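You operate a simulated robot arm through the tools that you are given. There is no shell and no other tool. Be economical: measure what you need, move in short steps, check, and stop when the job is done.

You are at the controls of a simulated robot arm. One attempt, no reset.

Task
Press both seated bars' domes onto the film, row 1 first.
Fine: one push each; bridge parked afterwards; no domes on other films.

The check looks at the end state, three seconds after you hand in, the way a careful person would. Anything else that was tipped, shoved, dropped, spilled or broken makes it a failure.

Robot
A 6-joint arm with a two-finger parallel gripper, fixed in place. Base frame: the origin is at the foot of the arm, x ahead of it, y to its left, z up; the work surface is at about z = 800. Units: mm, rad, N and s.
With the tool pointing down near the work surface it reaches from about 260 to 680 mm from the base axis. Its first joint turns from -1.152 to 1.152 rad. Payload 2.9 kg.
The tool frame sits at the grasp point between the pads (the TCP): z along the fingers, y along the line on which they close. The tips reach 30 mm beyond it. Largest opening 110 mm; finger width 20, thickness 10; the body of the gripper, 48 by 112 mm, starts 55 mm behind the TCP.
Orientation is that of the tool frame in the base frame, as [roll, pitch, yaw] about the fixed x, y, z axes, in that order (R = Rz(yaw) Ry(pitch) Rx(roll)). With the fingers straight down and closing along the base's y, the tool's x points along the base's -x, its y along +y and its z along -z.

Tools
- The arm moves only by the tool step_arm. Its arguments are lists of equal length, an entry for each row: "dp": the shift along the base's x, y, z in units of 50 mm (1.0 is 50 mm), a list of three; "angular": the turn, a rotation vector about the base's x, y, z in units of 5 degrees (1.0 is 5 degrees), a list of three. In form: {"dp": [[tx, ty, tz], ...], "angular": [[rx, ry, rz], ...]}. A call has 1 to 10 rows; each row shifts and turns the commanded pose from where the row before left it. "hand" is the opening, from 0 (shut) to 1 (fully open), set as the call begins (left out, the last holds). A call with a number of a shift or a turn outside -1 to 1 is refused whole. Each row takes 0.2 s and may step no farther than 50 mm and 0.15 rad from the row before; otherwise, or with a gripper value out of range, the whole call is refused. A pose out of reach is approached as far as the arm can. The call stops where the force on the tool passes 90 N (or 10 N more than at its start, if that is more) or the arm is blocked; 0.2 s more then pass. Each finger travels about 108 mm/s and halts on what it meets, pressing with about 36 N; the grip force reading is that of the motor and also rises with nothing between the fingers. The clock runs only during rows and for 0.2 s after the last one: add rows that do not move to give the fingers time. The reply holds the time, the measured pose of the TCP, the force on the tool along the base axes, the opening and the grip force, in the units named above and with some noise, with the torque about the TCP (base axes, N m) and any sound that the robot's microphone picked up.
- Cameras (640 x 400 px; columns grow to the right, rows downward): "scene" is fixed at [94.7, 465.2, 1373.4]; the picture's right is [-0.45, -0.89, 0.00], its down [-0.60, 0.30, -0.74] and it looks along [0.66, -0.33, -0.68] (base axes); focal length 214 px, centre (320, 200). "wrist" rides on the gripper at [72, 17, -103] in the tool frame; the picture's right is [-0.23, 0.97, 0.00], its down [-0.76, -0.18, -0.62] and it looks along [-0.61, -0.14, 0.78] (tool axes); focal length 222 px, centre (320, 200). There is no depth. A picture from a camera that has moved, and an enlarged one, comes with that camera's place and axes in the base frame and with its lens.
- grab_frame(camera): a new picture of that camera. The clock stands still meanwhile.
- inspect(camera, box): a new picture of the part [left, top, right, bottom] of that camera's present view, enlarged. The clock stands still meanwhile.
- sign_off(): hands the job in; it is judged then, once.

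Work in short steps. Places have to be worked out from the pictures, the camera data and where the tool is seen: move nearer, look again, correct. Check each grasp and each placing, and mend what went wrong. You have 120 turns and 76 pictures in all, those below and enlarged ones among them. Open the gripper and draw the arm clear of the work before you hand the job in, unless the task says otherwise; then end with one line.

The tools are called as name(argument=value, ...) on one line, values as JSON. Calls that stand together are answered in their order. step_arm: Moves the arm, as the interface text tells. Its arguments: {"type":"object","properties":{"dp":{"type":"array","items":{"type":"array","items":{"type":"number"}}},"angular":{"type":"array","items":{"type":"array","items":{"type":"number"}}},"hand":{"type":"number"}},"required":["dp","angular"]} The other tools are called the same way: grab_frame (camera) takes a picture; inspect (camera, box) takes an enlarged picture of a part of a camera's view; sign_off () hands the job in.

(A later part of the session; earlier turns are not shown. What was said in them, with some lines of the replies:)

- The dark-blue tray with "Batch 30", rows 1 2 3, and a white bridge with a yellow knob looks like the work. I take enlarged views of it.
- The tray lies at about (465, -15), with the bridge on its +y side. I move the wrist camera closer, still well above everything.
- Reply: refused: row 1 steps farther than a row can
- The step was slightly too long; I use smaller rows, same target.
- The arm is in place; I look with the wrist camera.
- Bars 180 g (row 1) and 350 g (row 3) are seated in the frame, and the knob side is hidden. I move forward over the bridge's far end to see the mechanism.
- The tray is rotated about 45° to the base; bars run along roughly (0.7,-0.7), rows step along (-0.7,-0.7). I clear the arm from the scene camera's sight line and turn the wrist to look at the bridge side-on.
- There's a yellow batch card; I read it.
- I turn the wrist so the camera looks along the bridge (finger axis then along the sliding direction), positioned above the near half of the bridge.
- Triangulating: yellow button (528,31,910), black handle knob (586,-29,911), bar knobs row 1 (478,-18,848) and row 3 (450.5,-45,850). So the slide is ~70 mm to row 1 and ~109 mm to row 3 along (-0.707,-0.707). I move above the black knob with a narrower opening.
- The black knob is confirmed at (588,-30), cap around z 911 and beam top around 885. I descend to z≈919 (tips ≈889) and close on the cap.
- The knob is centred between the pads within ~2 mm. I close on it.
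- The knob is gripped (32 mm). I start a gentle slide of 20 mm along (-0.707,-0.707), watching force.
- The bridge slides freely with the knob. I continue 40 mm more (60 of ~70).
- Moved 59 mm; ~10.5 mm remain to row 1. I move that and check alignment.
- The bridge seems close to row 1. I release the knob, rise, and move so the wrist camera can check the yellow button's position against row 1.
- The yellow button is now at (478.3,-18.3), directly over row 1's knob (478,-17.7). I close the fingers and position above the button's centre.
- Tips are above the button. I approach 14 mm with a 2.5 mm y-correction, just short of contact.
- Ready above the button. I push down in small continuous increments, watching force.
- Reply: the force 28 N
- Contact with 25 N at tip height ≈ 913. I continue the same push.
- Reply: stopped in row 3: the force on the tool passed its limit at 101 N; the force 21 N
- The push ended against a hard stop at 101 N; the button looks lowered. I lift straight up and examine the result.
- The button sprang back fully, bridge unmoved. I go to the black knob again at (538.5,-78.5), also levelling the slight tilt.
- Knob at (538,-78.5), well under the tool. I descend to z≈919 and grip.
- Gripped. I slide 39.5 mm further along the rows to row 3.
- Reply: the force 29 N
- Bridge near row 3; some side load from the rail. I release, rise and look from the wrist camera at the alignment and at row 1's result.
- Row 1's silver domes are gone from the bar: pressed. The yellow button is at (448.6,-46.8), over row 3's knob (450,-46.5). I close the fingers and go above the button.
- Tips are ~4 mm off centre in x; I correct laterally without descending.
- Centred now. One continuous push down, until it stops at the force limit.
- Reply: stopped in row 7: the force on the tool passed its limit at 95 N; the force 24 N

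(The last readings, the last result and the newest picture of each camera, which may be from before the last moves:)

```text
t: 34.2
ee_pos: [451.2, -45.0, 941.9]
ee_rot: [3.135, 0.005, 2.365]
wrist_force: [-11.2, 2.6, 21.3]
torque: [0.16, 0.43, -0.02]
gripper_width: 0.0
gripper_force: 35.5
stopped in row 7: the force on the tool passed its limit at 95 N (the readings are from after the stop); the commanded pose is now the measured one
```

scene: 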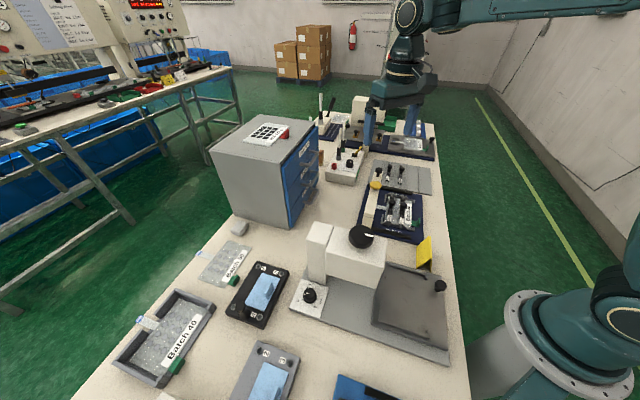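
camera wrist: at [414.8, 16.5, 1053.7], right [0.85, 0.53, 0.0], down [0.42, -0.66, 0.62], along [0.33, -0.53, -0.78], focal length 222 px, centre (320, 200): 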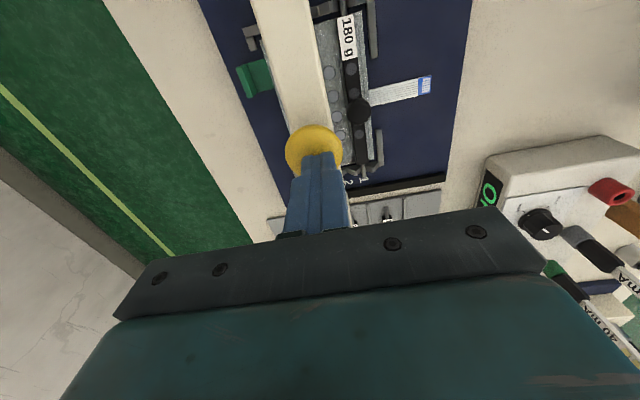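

Same hard stop as on row 1. I lift, and move above the black knob at (509.5,-107) with fingers opened.

step_arm(dp=[[0, 0, 0.3], [0, 0, 0.5], [0.4, -0.42, 0], [0.4, -0.42, 0], [0.37, -0.4, 0], [0, 0, -0.3], [0, 0, 0]], angular=[[0, 0, 0], [0, 0, 0], [-0.014, 0.094, 0], [0, 0, 0], [0, 0, 0], [0, 0, 0], [0, 0, 0]])

step_arm(dp=[[0, 0, 0], [0, 0, 0]], angular=[[0, 0, 0], [0, 0, 0]], hand=0.6)

grab_frame(camera="wrist")

```text
t: 35.8
ee_pos: [507.3, -108.6, 963.8]
ee_rot: [3.141, 0.005, 2.364]
wrist_force: [0.3, -0.4, -0.2]
torque: [0.0, 0.02, -0.02]
gripper_width: 0.2
gripper_force: 36.1
```

```text
t: 36.4
ee_pos: [507.8, -109.5, 962.0]
ee_rot: [3.141, 0.003, 2.362]
wrist_force: [0.1, 0.3, -0.1]
torque: [-0.06, 0.0, 0.01]
gripper_width: 66.0
gripper_force: 0.1
```

```text
35 pictures are left
camera wrist: at [468.9, -47.0, 1065.0], right [0.85, 0.53, 0.0], down [0.42, -0.66, 0.63], along [0.33, -0.53, -0.78], focal length 222 px, centre (320, 200)
```

wrist: 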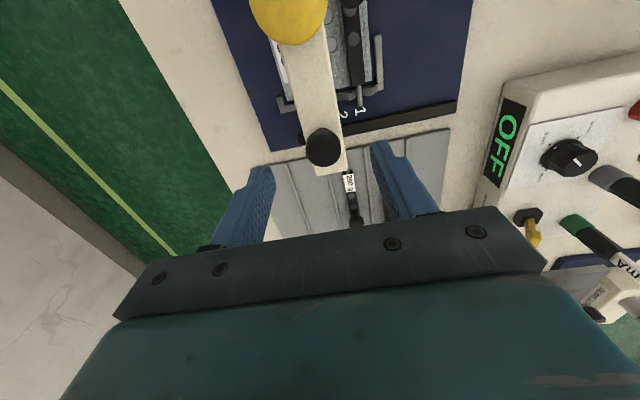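

Knob lies within 3 mm of the tool axis. I descend with a small correction and grip.

step_arm(dp=[[0.03, 0.04, -0.4], [0, 0, -0.4], [0, 0, -0.06], [0, 0, 0]], angular=[[0, 0, 0], [0, 0, 0], [0, 0, 0], [0, 0, 0]])

step_arm(dp=[[0, 0, 0], [0, 0, 0], [0, 0, 0]], angular=[[0, 0, 0], [0, 0, 0], [0, 0, 0]], hand=0.0)

```text
t: 37.4
ee_pos: [509.9, -105.9, 920.6]
ee_rot: [3.141, 0.002, 2.363]
wrist_force: [0.3, 0.5, 0.3]
torque: [-0.03, 0.05, 0.0]
gripper_width: 65.9
gripper_force: 0.0
```

```text
t: 38.2
ee_pos: [512.3, -106.9, 920.1]
ee_rot: [-3.139, 0.002, 2.36]
wrist_force: [-2.7, -2.2, -0.3]
torque: [-0.02, -0.02, -0.01]
gripper_width: 25.2
gripper_force: 45.3
```

Gripped (25 mm, a chord of the cap). I slide the bridge back toward its park place, first ~57 mm.

step_arm(dp=[[0.08, 0.08, 0], [0.08, 0.08, 0], [0.08, 0.08, 0], [0.08, 0.08, 0], [0.08, 0.08, 0], [0.08, 0.08, 0], [0.08, 0.08, 0], [0.08, 0.08, 0], [0.08, 0.08, 0], [0.08, 0.08, 0]], angular=[[0, 0, 0], [0, 0, 0], [0, 0, 0], [0, 0, 0], [0, 0, 0], [0, 0, 0], [0, 0, 0], [0, 0, 0], [0, 0, 0], [0, 0, 0]])

grab_frame(camera="wrist")

```text
t: 40.4
ee_pos: [552.8, -66.5, 920.0]
ee_rot: [-3.14, 0.0, 2.363]
wrist_force: [8.2, -10.0, -28.0]
torque: [0.01, 0.05, -0.03]
gripper_width: 25.4
gripper_force: 44.5
```

```text
34 pictures are left
camera wrist: at [512.5, -4.3, 1022.9], right [0.85, 0.53, 0.0], down [0.42, -0.66, 0.62], along [0.33, -0.53, -0.78], focal length 222 px, centre (320, 200)
```

wrist: 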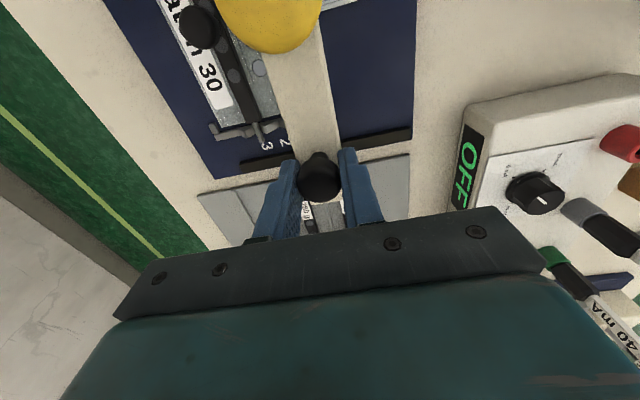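

Row 3's domes also left the bar. There's a 28 N upward pull on the bridge; I ease down 1.5 mm and continue 40 mm.

step_arm(dp=[[0, 0, -0.03], [0.08, 0.08, 0], [0.08, 0.08, 0], [0.08, 0.08, 0], [0.08, 0.08, 0], [0.08, 0.08, 0], [0.08, 0.08, 0], [0.08, 0.08, 0], [0, 0, 0]], angular=[[0, 0, 0], [0, 0, 0], [0, 0, 0], [0, 0, 0], [0, 0, 0], [0, 0, 0], [0, 0, 0], [0, 0, 0], [0, 0, 0]])

inspect(camera="scene", box=[340, 150, 440, 250])

```text
t: 42.4
ee_pos: [579.8, -37.6, 920.1]
ee_rot: [-3.14, 0.002, 2.364]
wrist_force: [1.6, -0.6, -12.1]
torque: [-0.43, -0.37, -0.08]
gripper_width: 25.2
gripper_force: 45.1
```

```text
4.00 times, centred on (390, 200) of scene
camera zoom: at [94.9, 465.2, 1373.4], right [-0.45, -0.89, 0.0], down [-0.6, 0.3, -0.74], along [0.66, -0.33, -0.68], focal length 858 px, centre (40, 200)
```

zoom: 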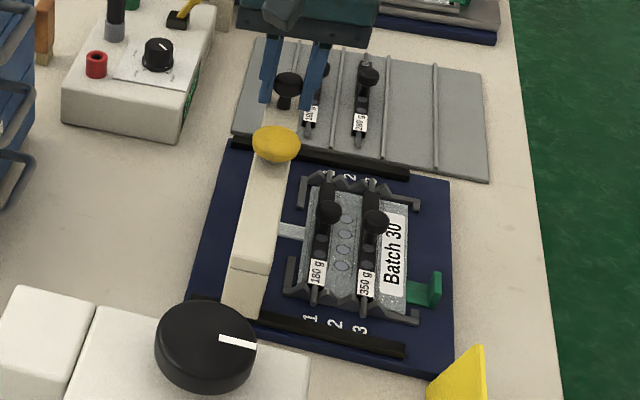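

About 10.6 mm remain to the original park place. I complete that.

step_arm(dp=[[0.05, 0.05, 0], [0.05, 0.05, 0], [0.05, 0.05, 0], [0, 0, 0]], angular=[[0, 0, 0], [0, 0, 0], [0, 0, 0], [0, 0, 0]])

inspect(camera="scene", box=[340, 150, 440, 250])

```text
t: 43.4
ee_pos: [587.8, -29.6, 920.4]
ee_rot: [3.141, 0.002, 2.363]
wrist_force: [3.8, 1.0, -7.6]
torque: [0.55, 0.53, 0.07]
gripper_width: 25.4
gripper_force: 44.1
```

```text
4.00 times, centred on (390, 200) of scene
camera zoom: at [95.0, 465.2, 1373.4], right [-0.45, -0.89, 0.0], down [-0.6, 0.3, -0.74], along [0.66, -0.33, -0.68], focal length 858 px, centre (40, 200)
```

zoom: 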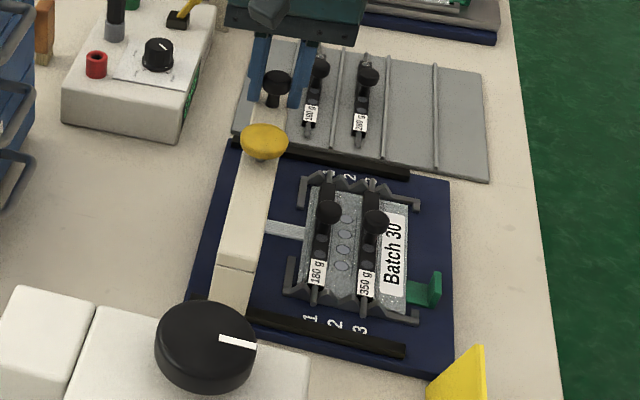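

Within ~1 mm of the original park spot. I nudge 1.4 mm more, then release and rise clear.

step_arm(dp=[[0.02, 0.02, 0], [0, 0, 0]], angular=[[0, 0, 0], [0, 0, 0]])

step_arm(dp=[[0, 0, 0], [0, 0, 0]], angular=[[0, 0, 0], [0, 0, 0]], hand=0.6)

step_arm(dp=[[0, 0, 0.5], [0, 0, 0.6], [0, 0, 0.6], [-0.5, 0.6, 0], [-0.6, 0.6, 0], [0, 0, 0]], angular=[[0, 0, 0], [0, 0, 0], [0, 0, 0], [0, 0, 0], [0, 0, 0], [0, 0, 0]])

inspect(camera="wrist", box=[180, 0, 380, 240])

inspect(camera="scene", box=[340, 150, 440, 250])

```text
t: 44.0
ee_pos: [587.3, -29.9, 920.4]
ee_rot: [3.14, 0.004, 2.361]
wrist_force: [3.5, -2.8, -6.2]
torque: [0.23, 0.22, 0.14]
gripper_width: 25.3
gripper_force: 44.9
```

```text
t: 44.6
ee_pos: [587.4, -28.6, 920.8]
ee_rot: [-3.141, 0.003, 2.363]
wrist_force: [0.0, 0.1, -0.6]
torque: [0.05, 0.01, -0.05]
gripper_width: 65.8
gripper_force: 0.2
```

```text
t: 46.0
ee_pos: [531.0, 29.1, 1006.5]
ee_rot: [-3.141, 0.004, 2.362]
wrist_force: [0.1, 0.0, -0.4]
torque: [-0.01, -0.04, -0.02]
gripper_width: 66.1
gripper_force: 0.1
```

```text
1.67 times, centred on (280, 120) of wrist
camera zoom: at [492.3, 91.8, 1108.4], right [0.85, 0.53, 0.0], down [0.42, -0.66, 0.63], along [0.33, -0.53, -0.78], focal length 370 px, centre (387, 333)
```

zoom: 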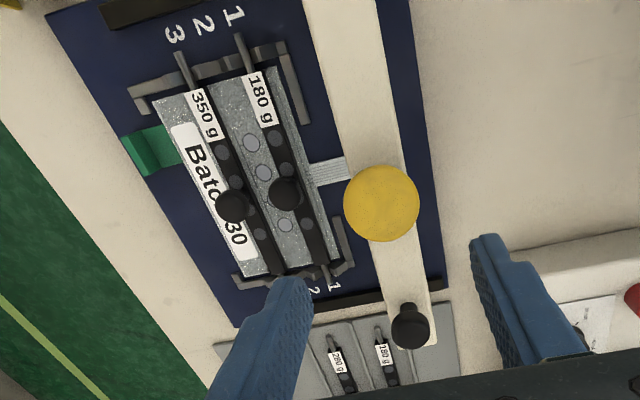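

```text
4.00 times, centred on (390, 200) of scene
camera zoom: at [94.7, 465.2, 1373.4], right [-0.45, -0.89, 0.0], down [-0.6, 0.3, -0.74], along [0.66, -0.33, -0.68], focal length 858 px, centre (40, 200)
```

zoom: 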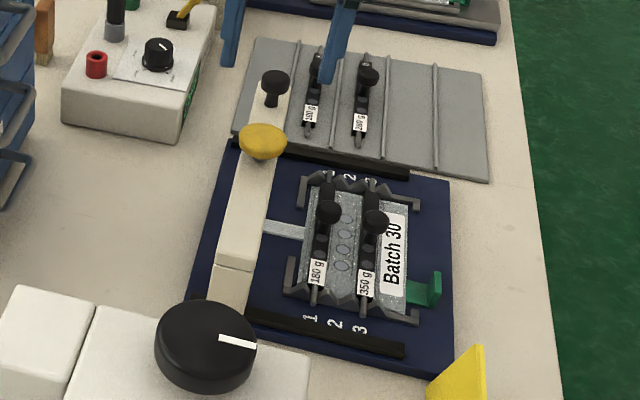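

The bridge is back at its original spot and both bars are empty of their silver domes; everything else is unmoved. I open fully and draw the arm up and back.

step_arm(dp=[[0, 0, 0.8], [0, 0, 0.8], [0, 0, 0.8], [-0.7, 0.3, 0], [-0.7, 0.3, 0], [0, 0, 0]], angular=[[0, 0, 0], [0, 0, 0], [0, 0, 0], [0, 0, 0], [0, 0, 0], [0, 0, 0]], hand=1.0)

grab_frame(camera="scene")

```text
t: 47.4
ee_pos: [460.2, 61.5, 1125.0]
ee_rot: [-3.141, 0.003, 2.361]
wrist_force: [-0.2, -0.2, -0.1]
torque: [0.0, -0.01, 0.01]
gripper_width: 109.9
gripper_force: 0.1
```

```text
29 pictures are left
```

scene: 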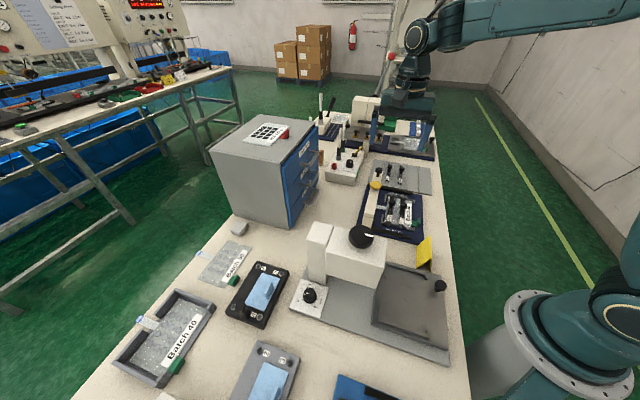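

The picture shows the scene as at the start, with the bridge parked, the gripper open and the arm clear. I hand in.

sign_off()

```text
The job is handed in.
```

I pressed row 1 (180 g) and then row 3 (350 g) onto the Batch 30 film with one push each, and parked the bridge back at its start. Both bars now look empty; the domes on the film sit under the bars, so I couldn't see them directly. The batch card calls for 280 g domes, which doesn't match either seated bar; I pressed the seated ones as asked.
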